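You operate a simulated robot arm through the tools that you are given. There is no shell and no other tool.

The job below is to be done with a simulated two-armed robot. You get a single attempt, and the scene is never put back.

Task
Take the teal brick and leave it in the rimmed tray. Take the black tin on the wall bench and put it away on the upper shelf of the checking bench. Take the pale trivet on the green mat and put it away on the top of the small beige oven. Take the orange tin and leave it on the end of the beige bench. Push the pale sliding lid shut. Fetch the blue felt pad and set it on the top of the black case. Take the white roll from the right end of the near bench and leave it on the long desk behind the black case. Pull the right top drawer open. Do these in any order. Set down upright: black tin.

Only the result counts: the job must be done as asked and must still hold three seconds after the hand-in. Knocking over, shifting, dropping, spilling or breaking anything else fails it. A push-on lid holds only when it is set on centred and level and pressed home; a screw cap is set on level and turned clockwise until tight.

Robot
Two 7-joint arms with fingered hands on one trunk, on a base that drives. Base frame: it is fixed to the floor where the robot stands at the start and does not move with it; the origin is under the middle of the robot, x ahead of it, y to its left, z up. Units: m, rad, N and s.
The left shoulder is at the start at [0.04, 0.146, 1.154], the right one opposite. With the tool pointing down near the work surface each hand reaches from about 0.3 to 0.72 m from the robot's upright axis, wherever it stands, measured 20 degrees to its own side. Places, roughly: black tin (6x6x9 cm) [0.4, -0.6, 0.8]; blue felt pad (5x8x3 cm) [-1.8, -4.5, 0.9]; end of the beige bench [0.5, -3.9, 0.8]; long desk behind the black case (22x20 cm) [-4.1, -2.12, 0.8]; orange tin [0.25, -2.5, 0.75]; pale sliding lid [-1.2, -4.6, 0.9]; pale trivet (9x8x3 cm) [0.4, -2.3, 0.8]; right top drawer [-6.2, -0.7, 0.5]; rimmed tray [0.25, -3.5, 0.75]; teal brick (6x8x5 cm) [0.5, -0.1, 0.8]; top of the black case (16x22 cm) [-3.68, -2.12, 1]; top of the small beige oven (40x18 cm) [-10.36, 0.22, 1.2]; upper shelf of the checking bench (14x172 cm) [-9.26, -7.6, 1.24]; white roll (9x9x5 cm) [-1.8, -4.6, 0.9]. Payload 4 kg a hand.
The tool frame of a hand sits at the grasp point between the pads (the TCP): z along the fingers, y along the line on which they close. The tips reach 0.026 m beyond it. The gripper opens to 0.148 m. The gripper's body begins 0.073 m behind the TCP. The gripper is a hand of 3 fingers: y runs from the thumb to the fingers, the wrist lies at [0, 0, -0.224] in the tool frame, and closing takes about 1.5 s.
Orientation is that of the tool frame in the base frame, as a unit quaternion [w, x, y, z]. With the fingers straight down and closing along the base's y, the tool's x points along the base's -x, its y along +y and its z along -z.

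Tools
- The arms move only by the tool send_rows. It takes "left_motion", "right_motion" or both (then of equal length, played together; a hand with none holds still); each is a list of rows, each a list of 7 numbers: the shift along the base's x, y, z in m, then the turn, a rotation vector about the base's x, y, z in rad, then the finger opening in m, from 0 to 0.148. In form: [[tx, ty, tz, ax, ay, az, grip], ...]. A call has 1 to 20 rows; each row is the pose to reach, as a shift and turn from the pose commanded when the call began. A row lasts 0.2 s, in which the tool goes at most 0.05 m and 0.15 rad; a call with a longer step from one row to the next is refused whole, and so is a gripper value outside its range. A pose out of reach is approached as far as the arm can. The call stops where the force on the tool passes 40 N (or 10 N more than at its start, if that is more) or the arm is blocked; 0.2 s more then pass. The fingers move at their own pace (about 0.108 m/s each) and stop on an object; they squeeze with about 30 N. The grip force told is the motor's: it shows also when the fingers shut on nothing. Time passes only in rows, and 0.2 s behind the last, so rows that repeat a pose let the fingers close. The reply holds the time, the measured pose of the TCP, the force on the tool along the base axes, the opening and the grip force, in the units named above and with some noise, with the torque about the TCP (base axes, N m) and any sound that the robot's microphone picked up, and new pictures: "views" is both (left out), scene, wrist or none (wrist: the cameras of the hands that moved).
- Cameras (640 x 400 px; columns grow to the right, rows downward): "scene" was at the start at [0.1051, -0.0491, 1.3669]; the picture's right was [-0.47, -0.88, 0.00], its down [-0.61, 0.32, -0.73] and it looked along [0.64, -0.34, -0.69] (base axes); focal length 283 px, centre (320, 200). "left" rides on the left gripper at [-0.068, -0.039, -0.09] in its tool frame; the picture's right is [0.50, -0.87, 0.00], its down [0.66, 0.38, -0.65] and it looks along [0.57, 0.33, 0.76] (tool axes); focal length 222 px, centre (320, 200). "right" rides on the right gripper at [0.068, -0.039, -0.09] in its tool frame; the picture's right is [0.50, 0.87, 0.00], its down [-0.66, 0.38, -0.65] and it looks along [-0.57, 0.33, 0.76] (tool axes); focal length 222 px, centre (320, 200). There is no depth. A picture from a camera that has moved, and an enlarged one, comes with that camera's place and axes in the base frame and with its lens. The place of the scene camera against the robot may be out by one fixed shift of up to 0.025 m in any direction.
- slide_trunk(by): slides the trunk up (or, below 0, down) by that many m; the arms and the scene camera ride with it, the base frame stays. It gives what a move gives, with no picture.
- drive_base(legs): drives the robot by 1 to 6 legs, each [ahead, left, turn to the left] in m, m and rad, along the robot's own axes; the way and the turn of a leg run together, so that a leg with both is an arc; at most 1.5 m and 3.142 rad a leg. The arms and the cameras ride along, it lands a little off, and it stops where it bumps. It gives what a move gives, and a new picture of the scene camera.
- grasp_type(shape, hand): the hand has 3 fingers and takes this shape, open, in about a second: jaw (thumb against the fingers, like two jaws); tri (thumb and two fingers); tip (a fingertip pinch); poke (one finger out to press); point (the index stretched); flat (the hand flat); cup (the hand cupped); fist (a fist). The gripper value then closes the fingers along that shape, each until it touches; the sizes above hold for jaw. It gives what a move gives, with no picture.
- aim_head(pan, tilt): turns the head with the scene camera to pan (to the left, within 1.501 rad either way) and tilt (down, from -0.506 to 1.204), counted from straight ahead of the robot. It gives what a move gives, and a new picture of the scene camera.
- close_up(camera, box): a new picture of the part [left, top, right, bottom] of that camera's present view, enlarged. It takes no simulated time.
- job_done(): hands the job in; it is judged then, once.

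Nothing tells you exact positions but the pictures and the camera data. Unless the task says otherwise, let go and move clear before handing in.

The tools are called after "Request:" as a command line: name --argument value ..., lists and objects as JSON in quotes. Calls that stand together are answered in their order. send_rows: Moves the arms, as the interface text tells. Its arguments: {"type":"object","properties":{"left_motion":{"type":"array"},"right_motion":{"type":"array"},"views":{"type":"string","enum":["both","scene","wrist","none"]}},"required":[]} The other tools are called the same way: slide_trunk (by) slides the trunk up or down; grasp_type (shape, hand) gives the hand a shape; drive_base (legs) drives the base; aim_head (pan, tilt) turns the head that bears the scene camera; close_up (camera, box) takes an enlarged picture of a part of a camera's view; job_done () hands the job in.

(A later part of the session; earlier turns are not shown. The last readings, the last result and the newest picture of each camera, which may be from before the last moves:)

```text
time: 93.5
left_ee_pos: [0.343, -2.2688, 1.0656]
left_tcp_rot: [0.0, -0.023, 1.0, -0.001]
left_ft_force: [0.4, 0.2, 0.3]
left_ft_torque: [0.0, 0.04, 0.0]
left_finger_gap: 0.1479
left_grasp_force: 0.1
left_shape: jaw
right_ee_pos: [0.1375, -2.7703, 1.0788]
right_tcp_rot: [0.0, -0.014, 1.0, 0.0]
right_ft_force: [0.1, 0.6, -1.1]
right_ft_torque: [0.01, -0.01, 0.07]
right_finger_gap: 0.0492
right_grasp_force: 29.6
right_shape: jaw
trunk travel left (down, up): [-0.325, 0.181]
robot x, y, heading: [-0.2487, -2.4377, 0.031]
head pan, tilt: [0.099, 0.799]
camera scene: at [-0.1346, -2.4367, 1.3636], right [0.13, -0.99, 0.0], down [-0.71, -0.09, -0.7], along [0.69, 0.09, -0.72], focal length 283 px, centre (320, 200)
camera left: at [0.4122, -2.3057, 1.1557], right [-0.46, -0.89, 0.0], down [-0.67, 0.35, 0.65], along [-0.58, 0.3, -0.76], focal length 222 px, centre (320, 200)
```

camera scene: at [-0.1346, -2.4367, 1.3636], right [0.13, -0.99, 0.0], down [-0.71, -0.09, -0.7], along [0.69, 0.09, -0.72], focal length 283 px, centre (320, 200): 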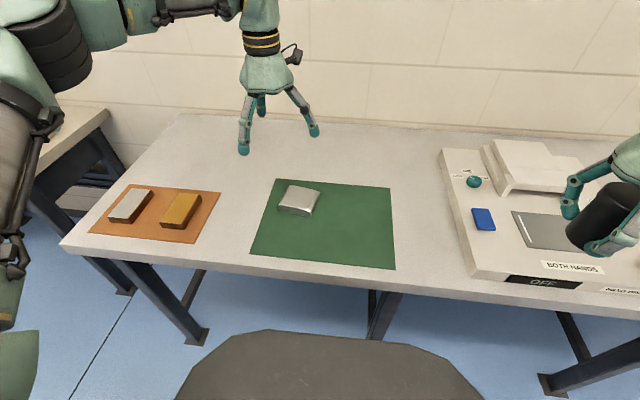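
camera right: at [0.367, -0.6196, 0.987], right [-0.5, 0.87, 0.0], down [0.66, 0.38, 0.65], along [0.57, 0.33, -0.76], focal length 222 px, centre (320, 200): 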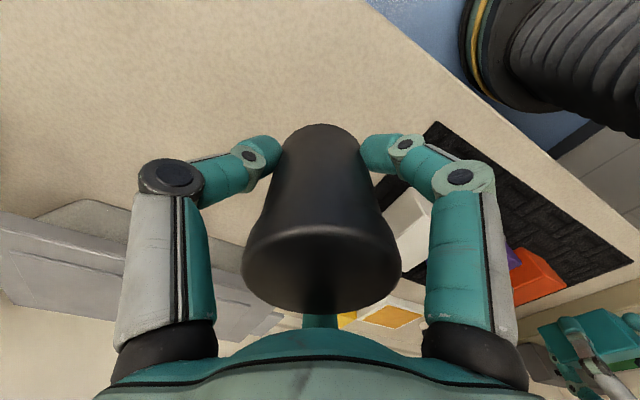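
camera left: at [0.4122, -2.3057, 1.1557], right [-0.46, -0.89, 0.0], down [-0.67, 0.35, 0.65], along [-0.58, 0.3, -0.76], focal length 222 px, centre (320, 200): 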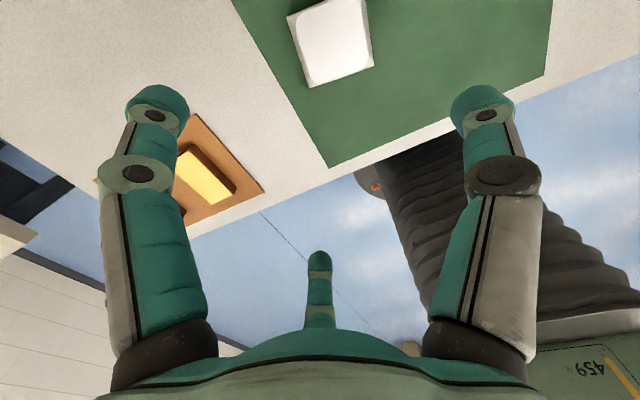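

Request:
send_rows --left_motion '[[0.017, -0.018, -0.03, 0, 0, 0, 0.148], [0.034, -0.037, -0.06, 0, 0, 0, 0.148], [0.034, -0.037, -0.1, 0, 0, 0, 0.148], [0.034, -0.037, -0.12, 0, 0, 0, 0.148]]' --views "none"

Request:
close_up --camera "left" --box '[200, 20, 440, 170]'

```text
time: 94.5
left_ee_pos: [0.3752, -2.3045, 0.9438]
left_tcp_rot: [0.0, -0.023, 1.0, 0.0]
left_ft_force: [0.0, 0.6, 0.2]
left_ft_torque: [-0.01, 0.02, -0.02]
left_finger_gap: 0.1478
left_grasp_force: 0.1
left_shape: jaw
right_ee_pos: [0.1378, -2.772, 1.077]
right_tcp_rot: [0.0, -0.015, 1.0, 0.001]
right_ft_force: [0.1, -0.4, -1.2]
right_ft_torque: [0.01, -0.04, 0.04]
right_finger_gap: 0.0493
right_grasp_force: 29.7
right_shape: jaw
trunk travel left (down, up): [-0.325, 0.181]
robot x, y, heading: [-0.2469, -2.437, 0.03]
head pan, tilt: [0.099, 0.799]
```

```text
2.67 times, centred on (320, 95) of left
camera zoom: at [0.4449, -2.342, 1.0346], right [-0.46, -0.89, 0.0], down [-0.67, 0.35, 0.65], along [-0.58, 0.3, -0.76], focal length 592 px, centre (320, 480)
```

zoom: 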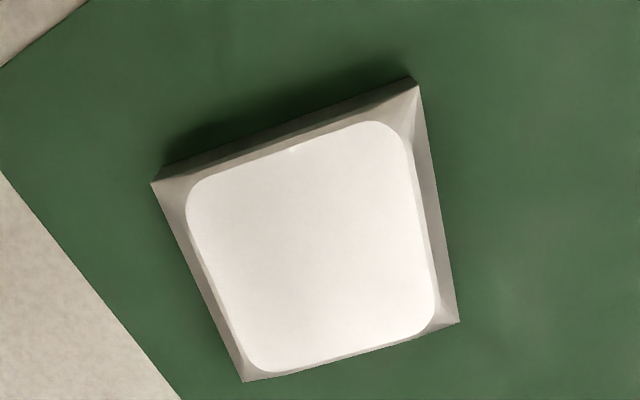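

The trivet measures 9×8 cm centred at [0.376, -2.305], top edge at 0.821, turned about -10°. I'll align the hand with it, lower and close.

Request:
send_rows --left_motion '[[0.0007, 0.0008, -0.03, 0, 0, -0.11, 0.148], [0.0007, 0.0008, -0.06, 0, 0, -0.216, 0.148], [0.0007, 0.0008, -0.09, 0, 0, -0.216, 0.148], [0.0007, 0.0008, -0.11, 0, 0, -0.216, 0.148], [0.0007, 0.0008, -0.1166, 0, 0, -0.216, 0.148], [0.0007, 0.0008, -0.1166, 0, 0, -0.216, 0.148]]' --views "wrist"

```text
time: 95.8
left_ee_pos: [0.3764, -2.3055, 0.829]
left_tcp_rot: [0.001, 0.085, 0.996, -0.001]
left_ft_force: [-0.3, 0.0, 1.1]
left_ft_torque: [0.0, 0.03, 0.01]
left_finger_gap: 0.1483
left_grasp_force: 0.0
left_shape: jaw
right_ee_pos: [0.1368, -2.7718, 1.0783]
right_tcp_rot: [0.001, -0.014, 1.0, 0.0]
right_ft_force: [0.5, -0.4, -2.1]
right_ft_torque: [0.0, 0.01, -0.01]
right_finger_gap: 0.0494
right_grasp_force: 30.6
right_shape: jaw
trunk travel left (down, up): [-0.325, 0.181]
robot x, y, heading: [-0.2478, -2.4378, 0.026]
head pan, tilt: [0.099, 0.799]
camera left: at [0.4367, -2.3562, 0.9181], right [-0.64, -0.77, 0.0], down [-0.58, 0.48, 0.65], along [-0.5, 0.42, -0.76], focal length 222 px, centre (320, 200)
```

left: 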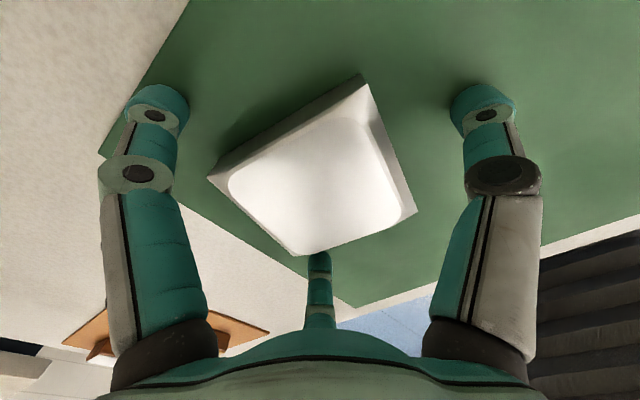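

Request:
send_rows --left_motion '[[0, 0, 0, 0, 0, 0, 0.12], [0, 0, 0, 0, 0, 0, 0.09], [0, 0, 0, 0, 0, 0, 0.06], [0, 0, 0, 0, 0, 0, 0.03], [0, 0, 0, 0, 0, 0, 0.0], [0, 0, 0, 0, 0, 0, 0.0], [0, 0, 0, 0, 0, 0, 0.0]]' --views "wrist"

```text
time: 97.5
left_ee_pos: [0.3768, -2.3068, 0.8303]
left_tcp_rot: [0.001, 0.085, 0.996, 0.0]
left_ft_force: [-0.8, -2.3, 10.6]
left_ft_torque: [-0.49, 0.11, 0.0]
left_finger_gap: 0.0587
left_grasp_force: 29.9
left_shape: jaw
right_ee_pos: [0.1369, -2.7717, 1.0793]
right_tcp_rot: [0.001, -0.014, 1.0, 0.0]
right_ft_force: [0.2, 0.2, -0.7]
right_ft_torque: [0.03, 0.01, 0.05]
right_finger_gap: 0.0495
right_grasp_force: 29.8
right_shape: jaw
trunk travel left (down, up): [-0.325, 0.181]
robot x, y, heading: [-0.247, -2.4379, 0.024]
head pan, tilt: [0.099, 0.799]
camera left: at [0.4359, -2.3571, 0.9194], right [-0.64, -0.77, 0.0], down [-0.58, 0.48, 0.65], along [-0.5, 0.42, -0.76], focal length 222 px, centre (320, 200)
```

left: 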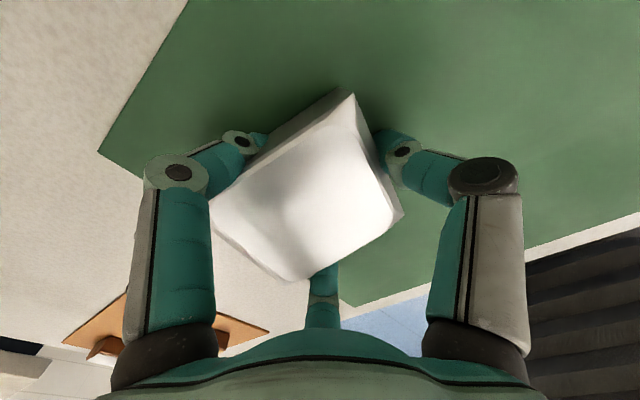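

The trivet shifted a little in the grip; I'll lift 3 cm and look at how it sits.

Request:
send_rows --left_motion '[[0, 0, 0.01, 0, 0, 0, 0.0], [0, 0, 0.03, 0, 0, 0, 0.0], [0, 0, 0.06, 0, 0, 0, 0.0]]' --views "both"

Request:
close_up --camera "left" --box '[160, 60, 480, 300]'

Request:
close_up --camera "scene" --box '[220, 120, 400, 240]'

```text
time: 98.2
left_ee_pos: [0.3763, -2.3055, 0.8888]
left_tcp_rot: [0.001, 0.084, 0.996, 0.0]
left_ft_force: [0.2, -0.3, -0.5]
left_ft_torque: [0.0, 0.02, 0.01]
left_finger_gap: 0.0581
left_grasp_force: 29.4
left_shape: jaw
right_ee_pos: [0.1372, -2.7707, 1.0781]
right_tcp_rot: [0.001, -0.014, 1.0, 0.0]
right_ft_force: [0.8, 0.6, -0.6]
right_ft_torque: [-0.01, 0.0, -0.01]
right_finger_gap: 0.0493
right_grasp_force: 30.1
right_shape: jaw
trunk travel left (down, up): [-0.325, 0.181]
robot x, y, heading: [-0.2477, -2.4362, 0.026]
head pan, tilt: [0.099, 0.799]
camera scene: at [-0.1357, -2.4375, 1.3637], right [0.13, -0.99, 0.0], down [-0.71, -0.09, -0.7], along [0.69, 0.09, -0.72], focal length 283 px, centre (320, 200)
camera left: at [0.4362, -2.357, 0.9787], right [-0.64, -0.77, 0.0], down [-0.58, 0.48, 0.65], along [-0.5, 0.42, -0.76], focal length 222 px, centre (320, 200)
```

scene: 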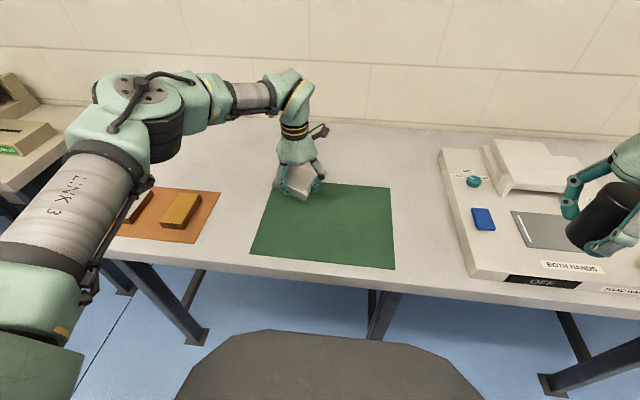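
left: 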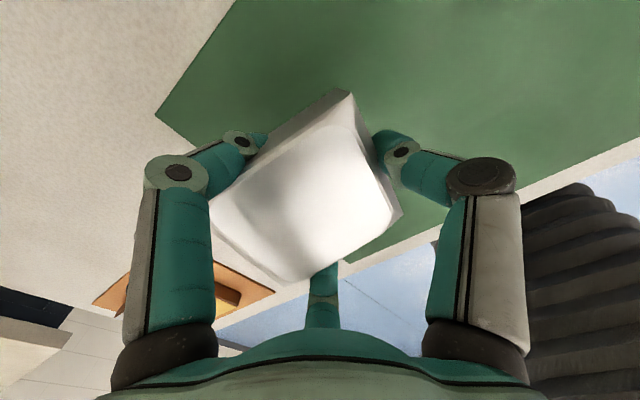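

```text
1.67 times, centred on (320, 180) of left
camera zoom: at [0.4362, -2.357, 0.9787], right [-0.64, -0.77, 0.0], down [-0.58, 0.48, 0.65], along [-0.5, 0.42, -0.76], focal length 370 px, centre (320, 233)
```

zoom: 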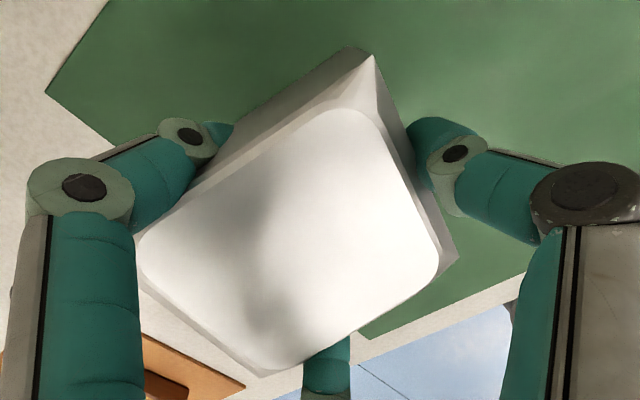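

```text
3.33 times, centred on (310, 180) of scene
camera zoom: at [-0.1357, -2.4375, 1.3637], right [0.13, -0.99, 0.0], down [-0.71, -0.09, -0.7], along [0.69, 0.09, -0.72], focal length 943 px, centre (353, 267)
```

zoom: 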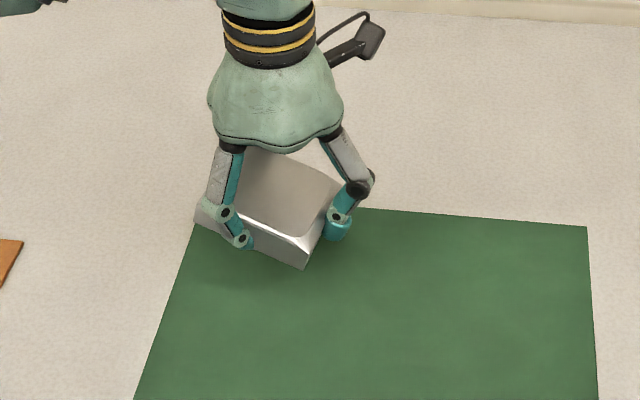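

The trivet is up but sits slightly tilted in the fingers. I'll raise it closer to the head camera to judge how secure it is.

Request:
send_rows --left_motion '[[0, 0, 0.03, 0, 0, 0, 0.0], [0, 0, 0.07, 0, 0, 0, 0.0], [0, 0, 0.11, 0, 0, 0, 0.0], [0, 0, 0.15, 0, 0, 0, 0.0], [-0.03, 0, 0.18, 0, 0, 0, 0.0], [-0.07, 0, 0.18, 0, 0, 0, 0.0], [-0.11, 0, 0.18, 0, 0, 0, 0.0]]' --views "none"

Request:
close_up --camera "scene" --box '[180, 60, 420, 220]'

Request:
close_up --camera "left" --box '[160, 60, 480, 300]'

```text
time: 99.8
left_ee_pos: [0.2645, -2.3057, 1.0687]
left_tcp_rot: [0.001, 0.084, 0.996, 0.0]
left_ft_force: [-0.4, -0.1, -0.8]
left_ft_torque: [0.03, -0.01, 0.01]
left_finger_gap: 0.0572
left_grasp_force: 30.6
left_shape: jaw
right_ee_pos: [0.1366, -2.771, 1.0787]
right_tcp_rot: [0.001, -0.015, 1.0, 0.0]
right_ft_force: [-0.3, -0.6, -0.2]
right_ft_torque: [0.01, -0.03, 0.01]
right_finger_gap: 0.0492
right_grasp_force: 30.0
right_shape: jaw
trunk travel left (down, up): [-0.325, 0.181]
robot x, y, heading: [-0.2472, -2.4377, 0.026]
head pan, tilt: [0.099, 0.799]
```

```text
2.50 times, centred on (300, 140) of scene
camera zoom: at [-0.1363, -2.4369, 1.3637], right [0.13, -0.99, 0.0], down [-0.71, -0.09, -0.7], along [0.69, 0.09, -0.72], focal length 707 px, centre (370, 350)
```

zoom: 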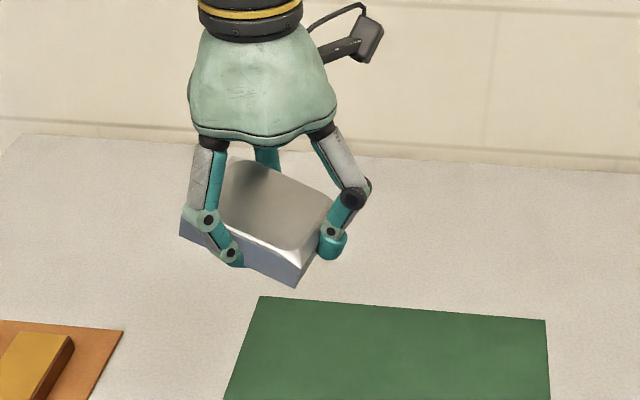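

```text
1.67 times, centred on (320, 180) of left
camera zoom: at [0.3241, -2.3564, 1.1583], right [-0.64, -0.77, 0.0], down [-0.58, 0.48, 0.65], along [-0.5, 0.42, -0.76], focal length 370 px, centre (320, 233)
```

zoom: 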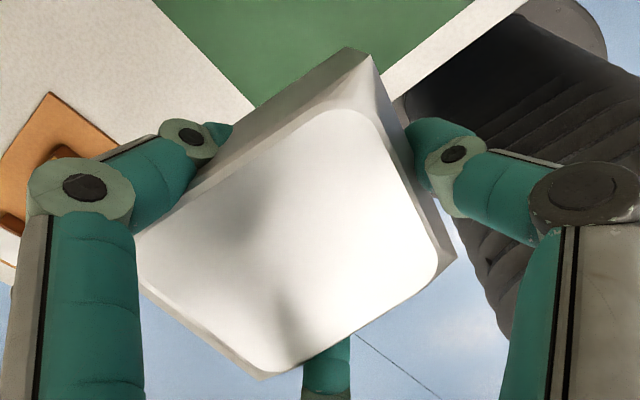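

The grip gap is creeping slowly, so I don't trust it for a long drive. I'll set the trivet back on the mat and try a better grasp.

Request:
send_rows --left_motion '[[0.04, 0, 0, 0, 0, 0, 0.0], [0.08, 0, -0.02, 0, 0, 0, 0.0], [0.1, 0, -0.06, 0, 0, 0, 0.0], [0.1, 0, -0.1, 0, 0, 0, 0.0], [0.1, 0, -0.14, 0, 0, 0, 0.0], [0.1, 0, -0.18, 0, 0, 0, 0.0], [0.1, 0, -0.21, 0, 0, 0, 0.0], [0.1, 0, -0.225, 0, 0, 0, 0.0], [0.1, 0, -0.232, 0, 0, 0, 0.0]]' --views "wrist"

```text
time: 101.8
left_ee_pos: [0.3663, -2.3055, 0.8359]
left_tcp_rot: [0.0, 0.084, 0.996, 0.001]
left_ft_force: [-0.4, 0.5, -0.9]
left_ft_torque: [0.02, 0.02, -0.02]
left_finger_gap: 0.0569
left_grasp_force: 30.0
left_shape: jaw
right_ee_pos: [0.1369, -2.7723, 1.0779]
right_tcp_rot: [0.0, -0.014, 1.0, -0.001]
right_ft_force: [0.9, -0.5, -1.8]
right_ft_torque: [0.02, 0.01, 0.03]
right_finger_gap: 0.0494
right_grasp_force: 29.7
right_shape: jaw
trunk travel left (down, up): [-0.325, 0.181]
robot x, y, heading: [-0.247, -2.4352, 0.029]
head pan, tilt: [0.099, 0.799]
camera left: at [0.4257, -2.3559, 0.926], right [-0.64, -0.77, 0.0], down [-0.58, 0.48, 0.65], along [-0.5, 0.42, -0.76], focal length 222 px, centre (320, 200)
```

left: 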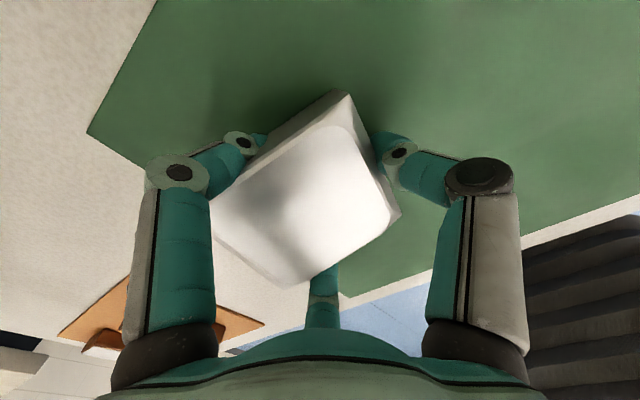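

Request:
send_rows --left_motion '[[0, 0, -0.004, 0, 0, 0, 0.0], [0, 0, -0.007, 0, 0, 0, 0.03], [0, 0, -0.007, 0, 0, 0, 0.08], [0, 0, -0.007, 0, 0, 0, 0.12], [0, 0, -0.007, 0, 0, 0, 0.148], [0, 0, -0.007, 0, 0, 0, 0.148], [0, 0, 0.03, 0, 0, 0, 0.148], [0, 0, 0.07, 0, 0, 0, 0.148], [0, 0, 0.11, 0, 0, 0, 0.148]]' --views "wrist"

Request:
grasp_type --hand "left" --shape "tri"

Request:
close_up --camera "left" --box '[0, 0, 640, 400]'

```text
time: 103.8
left_ee_pos: [0.3642, -2.3058, 0.9448]
left_tcp_rot: [0.001, 0.085, 0.996, 0.0]
left_ft_force: [-0.3, -0.5, 0.1]
left_ft_torque: [0.02, 0.0, -0.01]
left_finger_gap: 0.148
left_grasp_force: 0.0
left_shape: jaw
right_ee_pos: [0.1367, -2.7718, 1.0787]
right_tcp_rot: [0.001, -0.014, 1.0, 0.0]
right_ft_force: [-0.7, 0.3, -1.7]
right_ft_torque: [-0.02, 0.0, 0.01]
right_finger_gap: 0.0493
right_grasp_force: 30.3
right_shape: jaw
trunk travel left (down, up): [-0.325, 0.181]
robot x, y, heading: [-0.2513, -2.4378, 0.034]
head pan, tilt: [0.099, 0.799]
camera left: at [0.4244, -2.3561, 1.0356], right [-0.64, -0.77, 0.0], down [-0.58, 0.48, 0.65], along [-0.5, 0.42, -0.76], focal length 222 px, centre (320, 200)
```

left: 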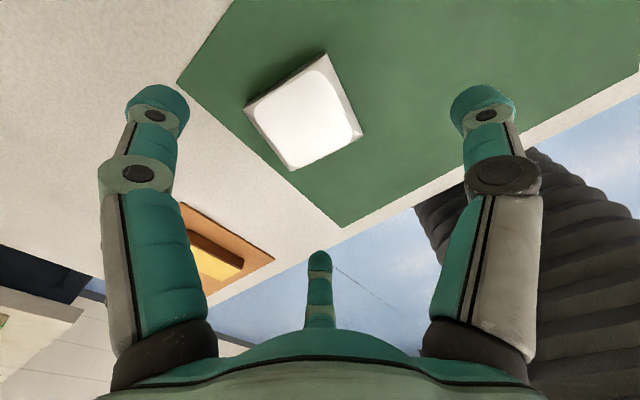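

```text
time: 104.8
left_ee_pos: [0.3647, -2.3049, 0.9445]
left_tcp_rot: [0.0, 0.084, 0.996, 0.0]
left_ft_force: [0.2, 1.0, 0.0]
left_ft_torque: [0.0, 0.0, -0.03]
left_finger_gap: 0.1478
left_grasp_force: 0.0
left_shape: tri
right_ee_pos: [0.1374, -2.771, 1.0768]
right_tcp_rot: [0.0, -0.014, 1.0, 0.0]
right_ft_force: [-0.2, -0.7, -1.0]
right_ft_torque: [0.01, -0.03, 0.0]
right_finger_gap: 0.0493
right_grasp_force: 30.4
right_shape: jaw
trunk travel left (down, up): [-0.325, 0.181]
robot x, y, heading: [-0.2495, -2.4375, 0.029]
head pan, tilt: [0.099, 0.799]
```

```text
1.00 times, centred on (320, 200) of left (not enlarged: the box is as wide or as high as the picture)
camera zoom: at [0.4251, -2.356, 1.0346], right [-0.64, -0.77, 0.0], down [-0.58, 0.48, 0.65], along [-0.5, 0.42, -0.76], focal length 222 px, centre (320, 200)
```

zoom: 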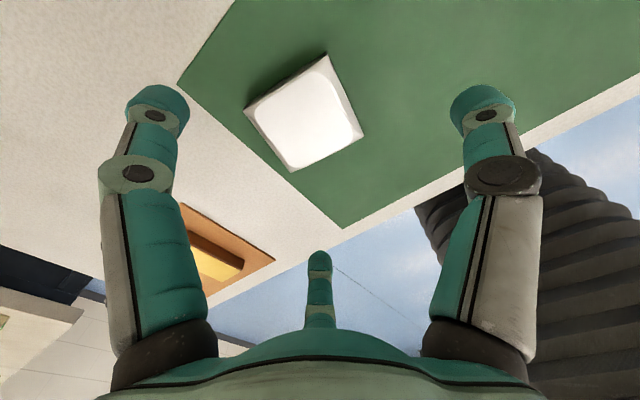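

The "tri" shape looks identical, so the geometry stays the same. The trivet lies flat on the mat; I'll re-measure it and close gradually this time, watching how it settles.

Request:
grasp_type --hand "left" --shape "jaw"

Request:
close_up --camera "left" --box '[200, 40, 440, 190]'

```text
time: 105.7
left_ee_pos: [0.3644, -2.3059, 0.9446]
left_tcp_rot: [0.0, 0.085, 0.996, 0.001]
left_ft_force: [-0.3, 0.0, 0.8]
left_ft_torque: [-0.01, -0.01, -0.01]
left_finger_gap: 0.1479
left_grasp_force: 0.0
left_shape: jaw
right_ee_pos: [0.1376, -2.7703, 1.0781]
right_tcp_rot: [0.0, -0.015, 1.0, 0.0]
right_ft_force: [0.3, -0.4, -1.2]
right_ft_torque: [-0.02, 0.0, 0.01]
right_finger_gap: 0.0495
right_grasp_force: 29.7
right_shape: jaw
trunk travel left (down, up): [-0.325, 0.181]
robot x, y, heading: [-0.2475, -2.4392, 0.03]
head pan, tilt: [0.099, 0.799]
```

```text
2.67 times, centred on (320, 115) of left
camera zoom: at [0.4251, -2.3561, 1.0347], right [-0.64, -0.77, 0.0], down [-0.58, 0.48, 0.65], along [-0.5, 0.42, -0.76], focal length 592 px, centre (320, 427)
```

zoom: 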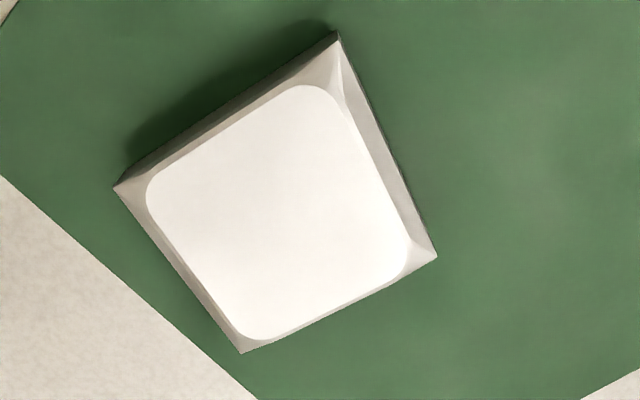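

The trivet now lies at [0.369, -2.291], same angle. A sounder grasp: turn the hand 90° and offset it 1.5 cm so the two fingers press its near corners against the thumb. Rotating at height first.

Request:
send_rows --left_motion '[[-0.001, 0.002, 0, 0, 0, 0.144, 0.148], [-0.002, 0.004, 0, 0, 0, 0.288, 0.148], [-0.003, 0.005, 0, 0, 0, 0.432, 0.148], [-0.004, 0.007, 0, 0, 0, 0.576, 0.148], [-0.005, 0.009, 0, 0, 0, 0.72, 0.148], [-0.006, 0.01, 0, 0, 0, 0.864, 0.148], [-0.007, 0.012, 0, 0, 0, 1.008, 0.148], [-0.008, 0.014, 0, 0, 0, 1.152, 0.148], [-0.009, 0.016, 0, 0, 0, 1.296, 0.148], [-0.01, 0.017, 0, 0, 0, 1.44, 0.148], [-0.0109, 0.0177, 0, 0, 0, 1.579, 0.148], [-0.0109, 0.0177, -0.02, 0, 0, 1.579, 0.148]]' --views "wrist"

Request:
close_up --camera "left" --box '[200, 40, 440, 190]'

```text
time: 108.2
left_ee_pos: [0.3552, -2.287, 0.9262]
left_tcp_rot: [0.0, -0.648, 0.761, 0.0]
left_ft_force: [0.1, 0.1, 0.5]
left_ft_torque: [0.05, 0.01, -0.01]
left_finger_gap: 0.1479
left_grasp_force: 0.0
left_shape: jaw
right_ee_pos: [0.1373, -2.7711, 1.0782]
right_tcp_rot: [0.0, -0.014, 1.0, 0.001]
right_ft_force: [-0.6, -0.4, -0.9]
right_ft_torque: [0.01, -0.01, -0.04]
right_finger_gap: 0.0496
right_grasp_force: 30.1
right_shape: jaw
trunk travel left (down, up): [-0.325, 0.181]
robot x, y, heading: [-0.25, -2.4372, 0.025]
head pan, tilt: [0.099, 0.799]
camera left: at [0.4047, -2.2285, 1.0156], right [0.78, -0.63, 0.0], down [-0.48, -0.59, 0.65], along [-0.41, -0.51, -0.76], focal length 222 px, centre (320, 200)
```

left: 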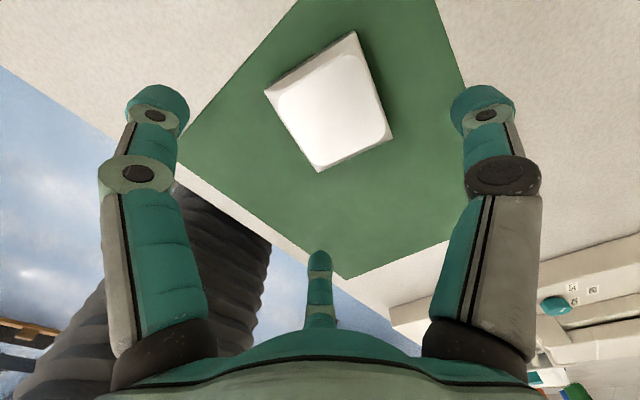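

```text
2.67 times, centred on (320, 115) of left
camera zoom: at [0.4047, -2.2285, 1.0156], right [0.78, -0.63, 0.0], down [-0.48, -0.59, 0.65], along [-0.41, -0.51, -0.76], focal length 592 px, centre (320, 427)
```

zoom: 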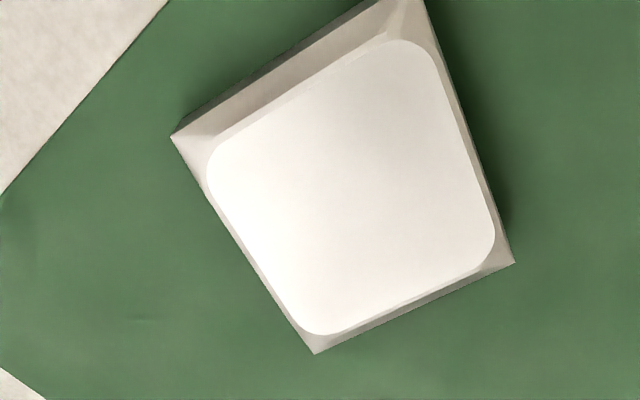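

Pose confirmed: centre [0.368, -2.291]. Lowering and closing gradually.

Request:
send_rows --left_motion '[[-0.0016, 0.001, -0.03, 0, 0, -0.025, 0.148], [-0.0016, 0.001, -0.06, 0, 0, -0.025, 0.148], [-0.0016, 0.001, -0.085, 0, 0, -0.025, 0.148], [-0.0016, 0.001, -0.0975, 0, 0, -0.025, 0.148], [-0.0016, 0.001, -0.0975, 0, 0, -0.025, 0.13], [-0.0016, 0.001, -0.0975, 0, 0, -0.025, 0.115], [-0.0016, 0.001, -0.0975, 0, 0, -0.025, 0.105], [-0.0016, 0.001, -0.0975, 0, 0, -0.025, 0.098], [-0.0016, 0.001, -0.0975, 0, 0, -0.025, 0.098]]' --views "wrist"

```text
time: 110.2
left_ee_pos: [0.3531, -2.2886, 0.8291]
left_tcp_rot: [0.001, -0.638, 0.77, -0.001]
left_ft_force: [1.2, -0.4, 11.2]
left_ft_torque: [-0.02, 0.21, 0.0]
left_finger_gap: 0.0945
left_grasp_force: 0.2
left_shape: jaw
right_ee_pos: [0.1371, -2.7712, 1.0799]
right_tcp_rot: [0.001, -0.014, 1.0, -0.001]
right_ft_force: [0.3, 0.1, -1.1]
right_ft_torque: [-0.01, -0.02, 0.03]
right_finger_gap: 0.0493
right_grasp_force: 30.3
right_shape: jaw
trunk travel left (down, up): [-0.325, 0.181]
robot x, y, heading: [-0.248, -2.4382, 0.033]
head pan, tilt: [0.099, 0.799]
camera left: at [0.404, -2.2297, 0.9197], right [0.76, -0.65, 0.0], down [-0.49, -0.57, 0.65], along [-0.42, -0.5, -0.76], focal length 222 px, centre (320, 200)
```

left: 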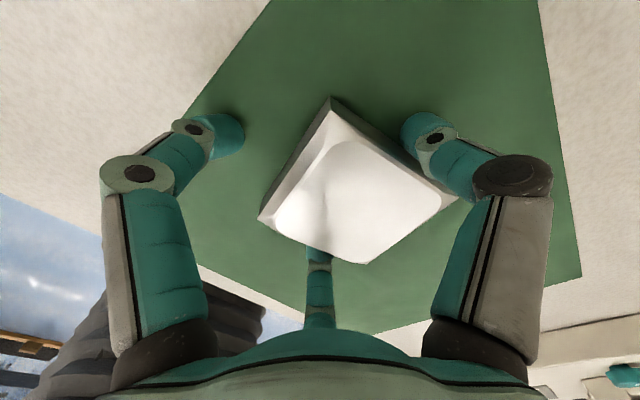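

Request:
send_rows --left_motion '[[0, 0, 0.001, 0, 0, 0, 0.088], [0, 0, 0.001, 0, 0, 0, 0.08], [0, 0, 0.001, 0, 0, 0, 0.08]]' --views "wrist"

Request:
send_rows --left_motion '[[0, 0, 0.001, 0, 0, 0, 0.07], [0, 0, 0.001, 0, 0, 0, 0.06], [0, 0, 0.001, 0, 0, 0, 0.06], [0, 0, 0.001, 0, 0, 0, 0.06]]' --views "wrist"

```text
time: 111.0
left_ee_pos: [0.3531, -2.2871, 0.8286]
left_tcp_rot: [0.0, -0.638, 0.77, 0.001]
left_ft_force: [-0.5, 1.7, 0.5]
left_ft_torque: [0.01, 0.02, 0.04]
left_finger_gap: 0.0596
left_grasp_force: 30.1
left_shape: jaw
right_ee_pos: [0.1376, -2.7725, 1.0772]
right_tcp_rot: [0.001, -0.014, 1.0, 0.0]
right_ft_force: [-0.3, 0.4, -1.7]
right_ft_torque: [0.01, 0.02, 0.02]
right_finger_gap: 0.0496
right_grasp_force: 30.3
right_shape: jaw
trunk travel left (down, up): [-0.325, 0.181]
robot x, y, heading: [-0.2477, -2.4356, 0.031]
head pan, tilt: [0.099, 0.799]
camera left: at [0.404, -2.2288, 0.9183], right [0.76, -0.65, 0.0], down [-0.49, -0.57, 0.65], along [-0.43, -0.49, -0.76], focal length 222 px, centre (320, 200)
```

left: 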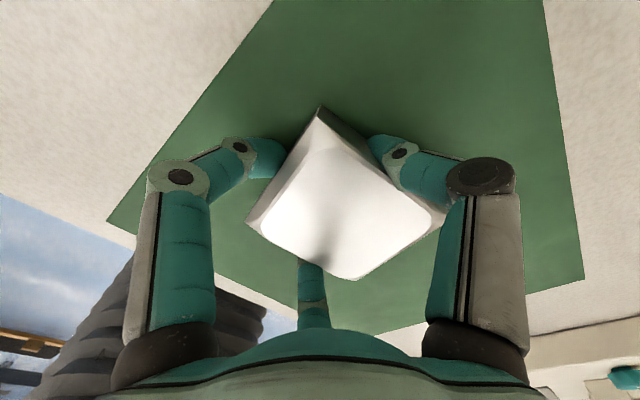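

```text
time: 112.0
left_ee_pos: [0.3541, -2.2865, 0.8306]
left_tcp_rot: [0.0, -0.638, 0.77, 0.001]
left_ft_force: [-0.7, 0.1, 0.2]
left_ft_torque: [-0.01, 0.06, -0.02]
left_finger_gap: 0.0562
left_grasp_force: 30.2
left_shape: jaw
right_ee_pos: [0.1374, -2.7705, 1.0781]
right_tcp_rot: [-0.001, -0.014, 1.0, 0.0]
right_ft_force: [1.1, 0.3, -0.9]
right_ft_torque: [0.0, 0.0, 0.01]
right_finger_gap: 0.0495
right_grasp_force: 29.8
right_shape: jaw
trunk travel left (down, up): [-0.325, 0.181]
robot x, y, heading: [-0.2434, -2.4368, 0.03]
head pan, tilt: [0.099, 0.799]
camera left: at [0.4042, -2.2289, 0.9205], right [0.76, -0.65, 0.0], down [-0.49, -0.57, 0.65], along [-0.43, -0.5, -0.76], focal length 222 px, centre (320, 200)
```

left: 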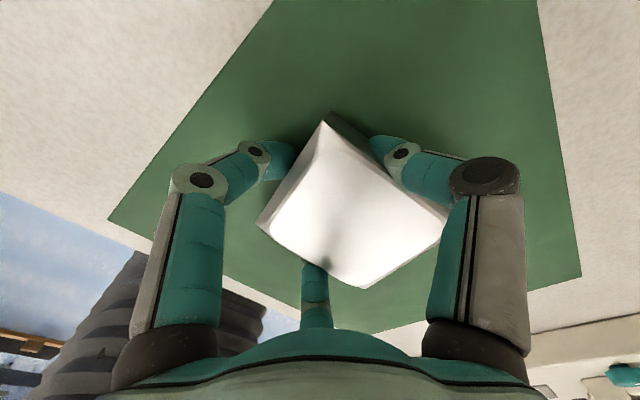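

Request:
send_rows --left_motion '[[0, 0, 0.01, 0, 0, 0, 0.04], [0, 0, 0.03, 0, 0, 0, 0.02], [0, 0, 0.07, 0, 0, 0, 0.0], [0, 0, 0.11, 0, 0, 0, 0.0], [0, 0, 0.15, 0, 0, 0, 0.0], [0, 0, 0.19, 0, 0, 0, 0.0], [0, 0, 0.23, 0, 0, 0, 0.0], [0, 0, 0.24, 0, 0, 0, 0.0]]' --views "both"

Request:
close_up --camera "scene" --box '[180, 60, 420, 220]'

Request:
close_up --camera "left" --box '[160, 60, 480, 300]'

```text
time: 113.8
left_ee_pos: [0.355, -2.287, 1.0727]
left_tcp_rot: [0.001, -0.638, 0.77, 0.0]
left_ft_force: [-0.4, 0.5, -0.5]
left_ft_torque: [-0.01, 0.0, 0.02]
left_finger_gap: 0.0555
left_grasp_force: 29.8
left_shape: jaw
right_ee_pos: [0.1373, -2.7714, 1.0796]
right_tcp_rot: [0.0, -0.014, 1.0, 0.0]
right_ft_force: [0.2, 0.5, -0.5]
right_ft_torque: [0.04, -0.01, 0.01]
right_finger_gap: 0.0493
right_grasp_force: 30.4
right_shape: jaw
trunk travel left (down, up): [-0.325, 0.181]
robot x, y, heading: [-0.2486, -2.4376, 0.029]
head pan, tilt: [0.099, 0.799]
camera scene: at [-0.1351, -2.4373, 1.3636], right [0.13, -0.99, 0.0], down [-0.71, -0.09, -0.7], along [0.69, 0.09, -0.72], focal length 283 px, centre (320, 200)
camera left: at [0.4067, -2.2289, 1.1621], right [0.76, -0.65, 0.0], down [-0.49, -0.57, 0.65], along [-0.43, -0.49, -0.76], focal length 222 px, centre (320, 200)
```

scene: 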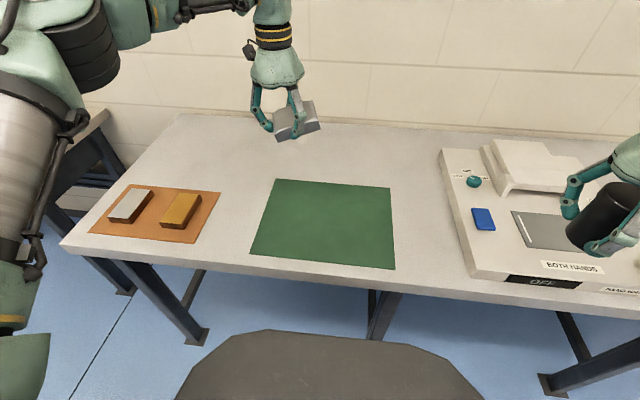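
left: 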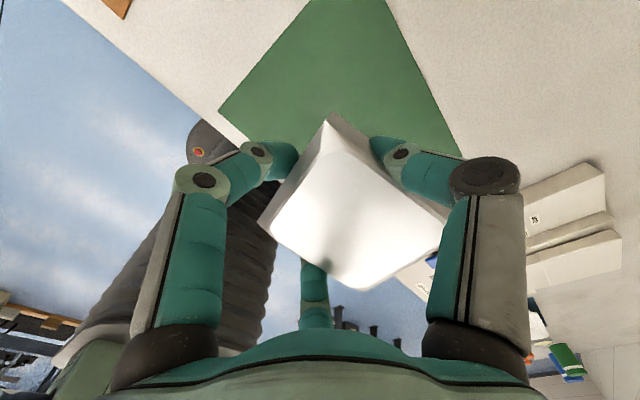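

```text
2.50 times, centred on (300, 140) of scene
camera zoom: at [-0.1351, -2.4373, 1.3636], right [0.13, -0.99, 0.0], down [-0.71, -0.09, -0.7], along [0.69, 0.09, -0.72], focal length 707 px, centre (370, 350)
```

zoom: 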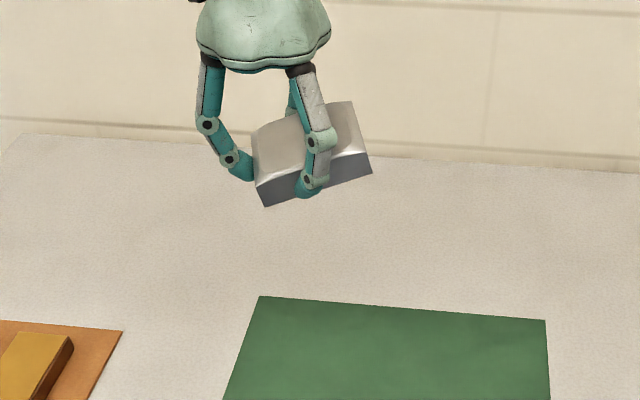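

```text
1.67 times, centred on (320, 180) of left
camera zoom: at [0.4067, -2.2289, 1.1621], right [0.76, -0.65, 0.0], down [-0.49, -0.57, 0.65], along [-0.43, -0.49, -0.76], focal length 370 px, centre (320, 233)
```

zoom: 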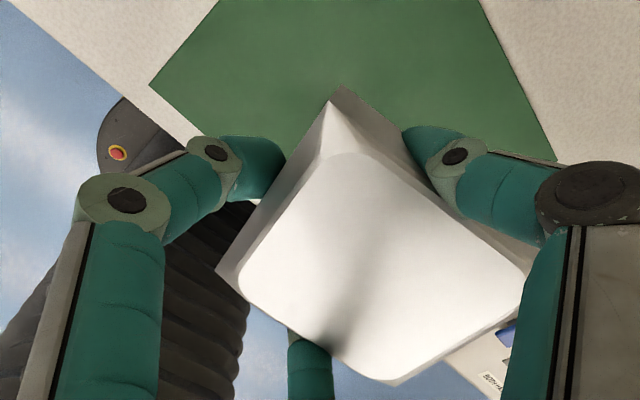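

Request:
send_rows --left_motion '[[-0.03, 0, 0, 0, 0, 0, 0.0], [-0.06, 0, 0, 0, 0, 0, 0.0], [-0.09, 0, 0, 0, 0, 0, 0.0], [-0.12, 0, 0, 0, 0, 0, 0.0], [-0.12, 0, 0, 0, 0, 0, 0.0], [-0.12, 0, 0, 0, 0, 0, 0.0], [-0.12, 0, 0, 0, 0, 0, 0.0], [-0.12, 0, 0, 0, 0, 0, 0.0], [-0.12, 0, 0, 0, 0, 0, 0.0], [-0.12, 0, 0, 0, 0, 0, 0.0], [-0.12, 0, 0, 0, 0, 0, 0.0], [-0.12, 0, 0, 0, 0, 0, 0.0], [-0.12, 0, 0, 0, 0, 0, 0.0], [-0.12, 0, 0, 0, 0, 0, 0.0], [-0.12, 0, 0, 0, 0, 0, 0.0], [-0.12, 0, 0, 0, 0, 0, 0.0]]' --views "none"

Request:
close_up --camera "left" --box '[160, 60, 480, 300]'

```text
time: 117.2
left_ee_pos: [0.2345, -2.2879, 1.0717]
left_tcp_rot: [0.0, -0.638, 0.77, 0.0]
left_ft_force: [-0.4, -0.6, -1.0]
left_ft_torque: [-0.03, 0.01, -0.05]
left_finger_gap: 0.0554
left_grasp_force: 30.3
left_shape: jaw
right_ee_pos: [0.1371, -2.7713, 1.0781]
right_tcp_rot: [0.0, -0.015, 1.0, 0.0]
right_ft_force: [-0.2, -0.9, -2.1]
right_ft_torque: [0.0, 0.02, -0.04]
right_finger_gap: 0.0492
right_grasp_force: 29.5
right_shape: jaw
trunk travel left (down, up): [-0.325, 0.181]
robot x, y, heading: [-0.249, -2.4352, 0.029]
head pan, tilt: [0.099, 0.799]
```

```text
1.67 times, centred on (320, 180) of left
camera zoom: at [0.2855, -2.2291, 1.1617], right [0.76, -0.65, 0.0], down [-0.49, -0.57, 0.65], along [-0.43, -0.5, -0.76], focal length 370 px, centre (320, 233)
```

zoom: 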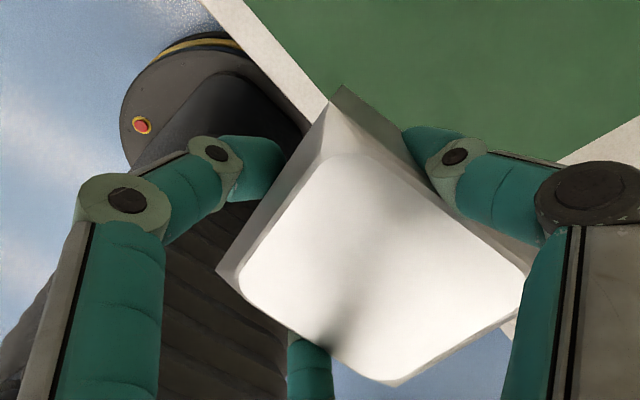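

The grip is now steady (gap constant). Next I'll back away from the bench and turn around to find the way to the oven at the far end of the room.

Request:
drive_base --legs '[[-0.75, 0, 0], [0, 0, 1.57]]'

Request:
aim_head --pan 0.6 --tilt 0.15

Request:
aim_head --pan 1.4 --tilt 0.15

```text
time: 125.2
left_ee_pos: [-1.1664, -1.9799, 1.0713]
left_tcp_rot: [0.0, 0.997, -0.079, 0.0]
left_ft_force: [-0.1, -0.8, -0.4]
left_ft_torque: [0.0, 0.04, -0.01]
left_finger_gap: 0.0551
left_grasp_force: 30.3
left_shape: jaw
right_ee_pos: [-0.6817, -2.0645, 1.0787]
right_tcp_rot: [0.001, 0.726, -0.688, 0.0]
right_ft_force: [-0.8, 0.6, -1.5]
right_ft_torque: [0.02, 0.0, 0.01]
right_finger_gap: 0.0493
right_grasp_force: 29.8
right_shape: jaw
trunk travel left (down, up): [-0.325, 0.181]
robot x, y, heading: [-1.0069, -2.4558, 1.621]
head pan, tilt: [0.099, 0.799]
camera scene: at [-1.0054, -2.3678, 1.3636], right [0.99, 0.15, 0.0], down [0.11, -0.71, -0.7], along [-0.11, 0.69, -0.72], focal length 283 px, centre (320, 200)
```

scene: 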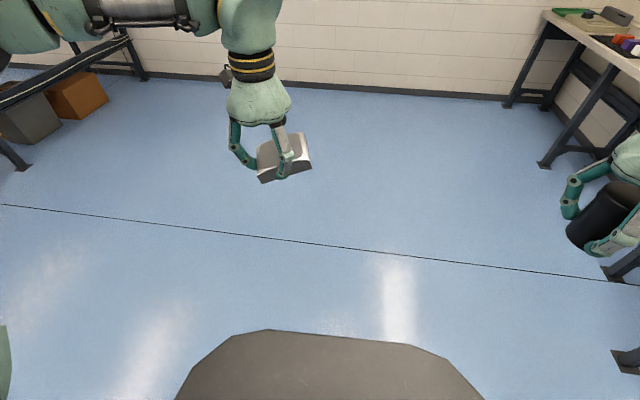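

```text
time: 126.3
left_ee_pos: [-1.1673, -1.9789, 1.0712]
left_tcp_rot: [0.0, 0.997, -0.08, 0.0]
left_ft_force: [-0.6, 1.0, -1.4]
left_ft_torque: [0.01, 0.06, -0.02]
left_finger_gap: 0.0549
left_grasp_force: 30.2
left_shape: jaw
right_ee_pos: [-0.6823, -2.0641, 1.0767]
right_tcp_rot: [0.0, 0.726, -0.688, 0.001]
right_ft_force: [0.2, 0.3, -1.5]
right_ft_torque: [0.03, 0.03, 0.01]
right_finger_gap: 0.0493
right_grasp_force: 30.3
right_shape: jaw
trunk travel left (down, up): [-0.325, 0.181]
robot x, y, heading: [-1.002, -2.4586, 1.624]
head pan, tilt: [0.6, 0.15]
camera scene: at [-1.0495, -2.3739, 1.4219], right [0.79, 0.61, 0.0], down [0.09, -0.12, -0.99], along [-0.6, 0.78, -0.15], focal length 283 px, centre (320, 200)
```

scene: 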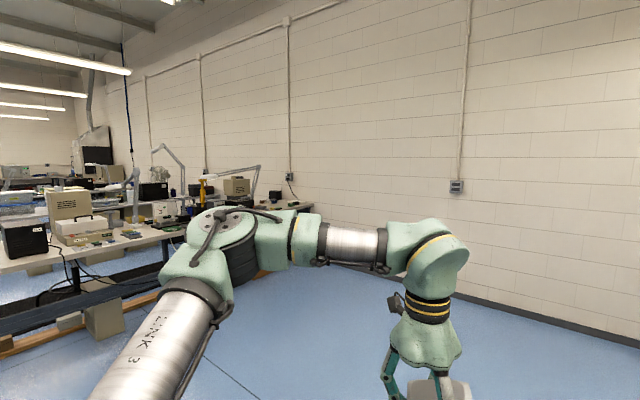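

```text
time: 127.4
left_ee_pos: [-1.1684, -1.9789, 1.0711]
left_tcp_rot: [0.0, 0.997, -0.079, 0.0]
left_ft_force: [-0.2, 0.0, -0.4]
left_ft_torque: [-0.01, -0.02, -0.01]
left_finger_gap: 0.0552
left_grasp_force: 30.2
left_shape: jaw
right_ee_pos: [-0.6807, -2.0642, 1.0789]
right_tcp_rot: [0.0, 0.726, -0.688, 0.0]
right_ft_force: [0.4, -0.6, -1.1]
right_ft_torque: [0.01, -0.01, 0.03]
right_finger_gap: 0.0491
right_grasp_force: 30.2
right_shape: jaw
trunk travel left (down, up): [-0.325, 0.181]
robot x, y, heading: [-1.003, -2.4584, 1.625]
head pan, tilt: [1.4, 0.15]
camera scene: at [-1.0852, -2.4365, 1.422], right [0.12, 0.99, 0.0], down [0.15, -0.02, -0.99], along [-0.98, 0.12, -0.15], focal length 283 px, centre (320, 200)
```

scene: 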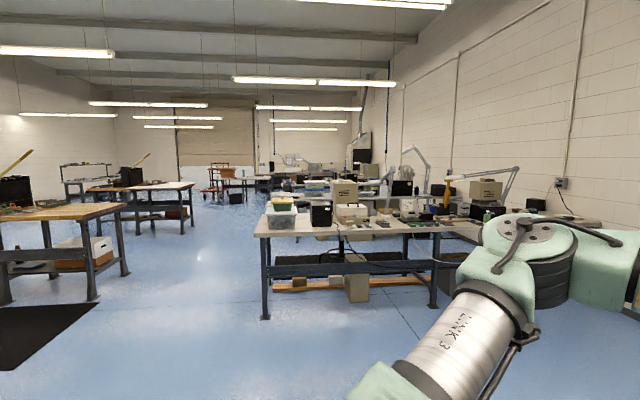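

Now I see the lab: the black case on a long desk straight ahead (about x -3.5), tables to the left, and an aisle between them around y = -3.5. I'll turn to face -x and move down that aisle.

Request:
drive_base --legs '[[0, 0, 1.5], [0.7, 0.95, 0]]'

Request:
aim_head --pan 0.0 --tilt 0.2

```text
time: 137.1
left_ee_pos: [-2.1968, -3.5482, 1.0715]
left_tcp_rot: [0.001, 0.777, 0.629, 0.0]
left_ft_force: [-0.4, 0.1, -0.3]
left_ft_torque: [0.01, 0.02, -0.01]
left_finger_gap: 0.0548
left_grasp_force: 30.2
left_shape: jaw
right_ee_pos: [-2.0884, -3.0666, 1.0768]
right_tcp_rot: [0.0, 1.0, 0.003, 0.001]
right_ft_force: [-0.8, -0.1, -0.9]
right_ft_torque: [-0.01, 0.01, 0.02]
right_finger_gap: 0.0487
right_grasp_force: 30.0
right_shape: jaw
trunk travel left (down, up): [-0.325, 0.181]
robot x, y, heading: [-1.7132, -3.4066, -3.138]
head pan, tilt: [1.4, 0.15]
camera scene: at [-1.7344, -3.5088, 1.422], right [-0.99, 0.16, 0.0], down [0.02, 0.15, -0.99], along [-0.16, -0.98, -0.15], focal length 283 px, centre (320, 200)
```

scene: 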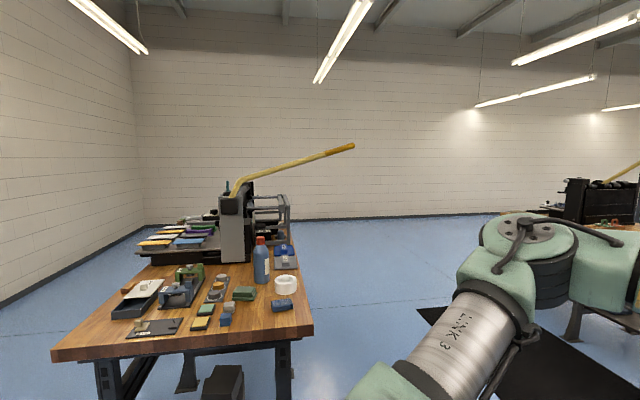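

```text
time: 138.6
left_ee_pos: [-2.1971, -3.5474, 1.0712]
left_tcp_rot: [0.0, 0.777, 0.629, -0.001]
left_ft_force: [0.3, -0.1, -0.7]
left_ft_torque: [-0.04, -0.02, 0.04]
left_finger_gap: 0.0548
left_grasp_force: 29.7
left_shape: jaw
right_ee_pos: [-2.0884, -3.0658, 1.0777]
right_tcp_rot: [0.0, 1.0, 0.003, 0.0]
right_ft_force: [1.3, 0.2, -0.7]
right_ft_torque: [0.0, -0.01, 0.0]
right_finger_gap: 0.0489
right_grasp_force: 30.0
right_shape: jaw
trunk travel left (down, up): [-0.325, 0.181]
robot x, y, heading: [-1.7146, -3.4082, -3.136]
head pan, tilt: [0.0, 0.201]
camera scene: at [-1.8124, -3.4181, 1.4173], right [-0.01, 1.0, 0.0], down [0.2, 0.0, -0.98], along [-0.98, -0.01, -0.2], focal length 283 px, centre (320, 200)
```

scene: 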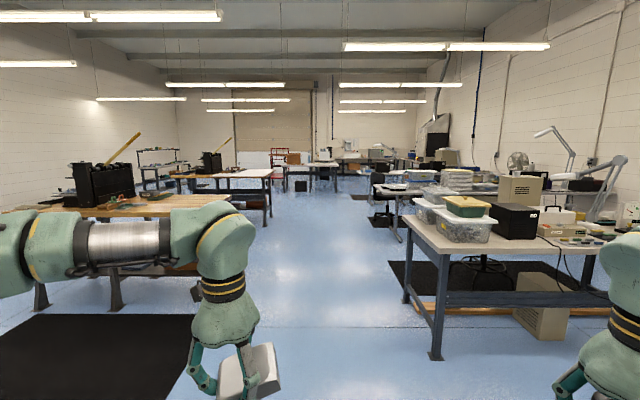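

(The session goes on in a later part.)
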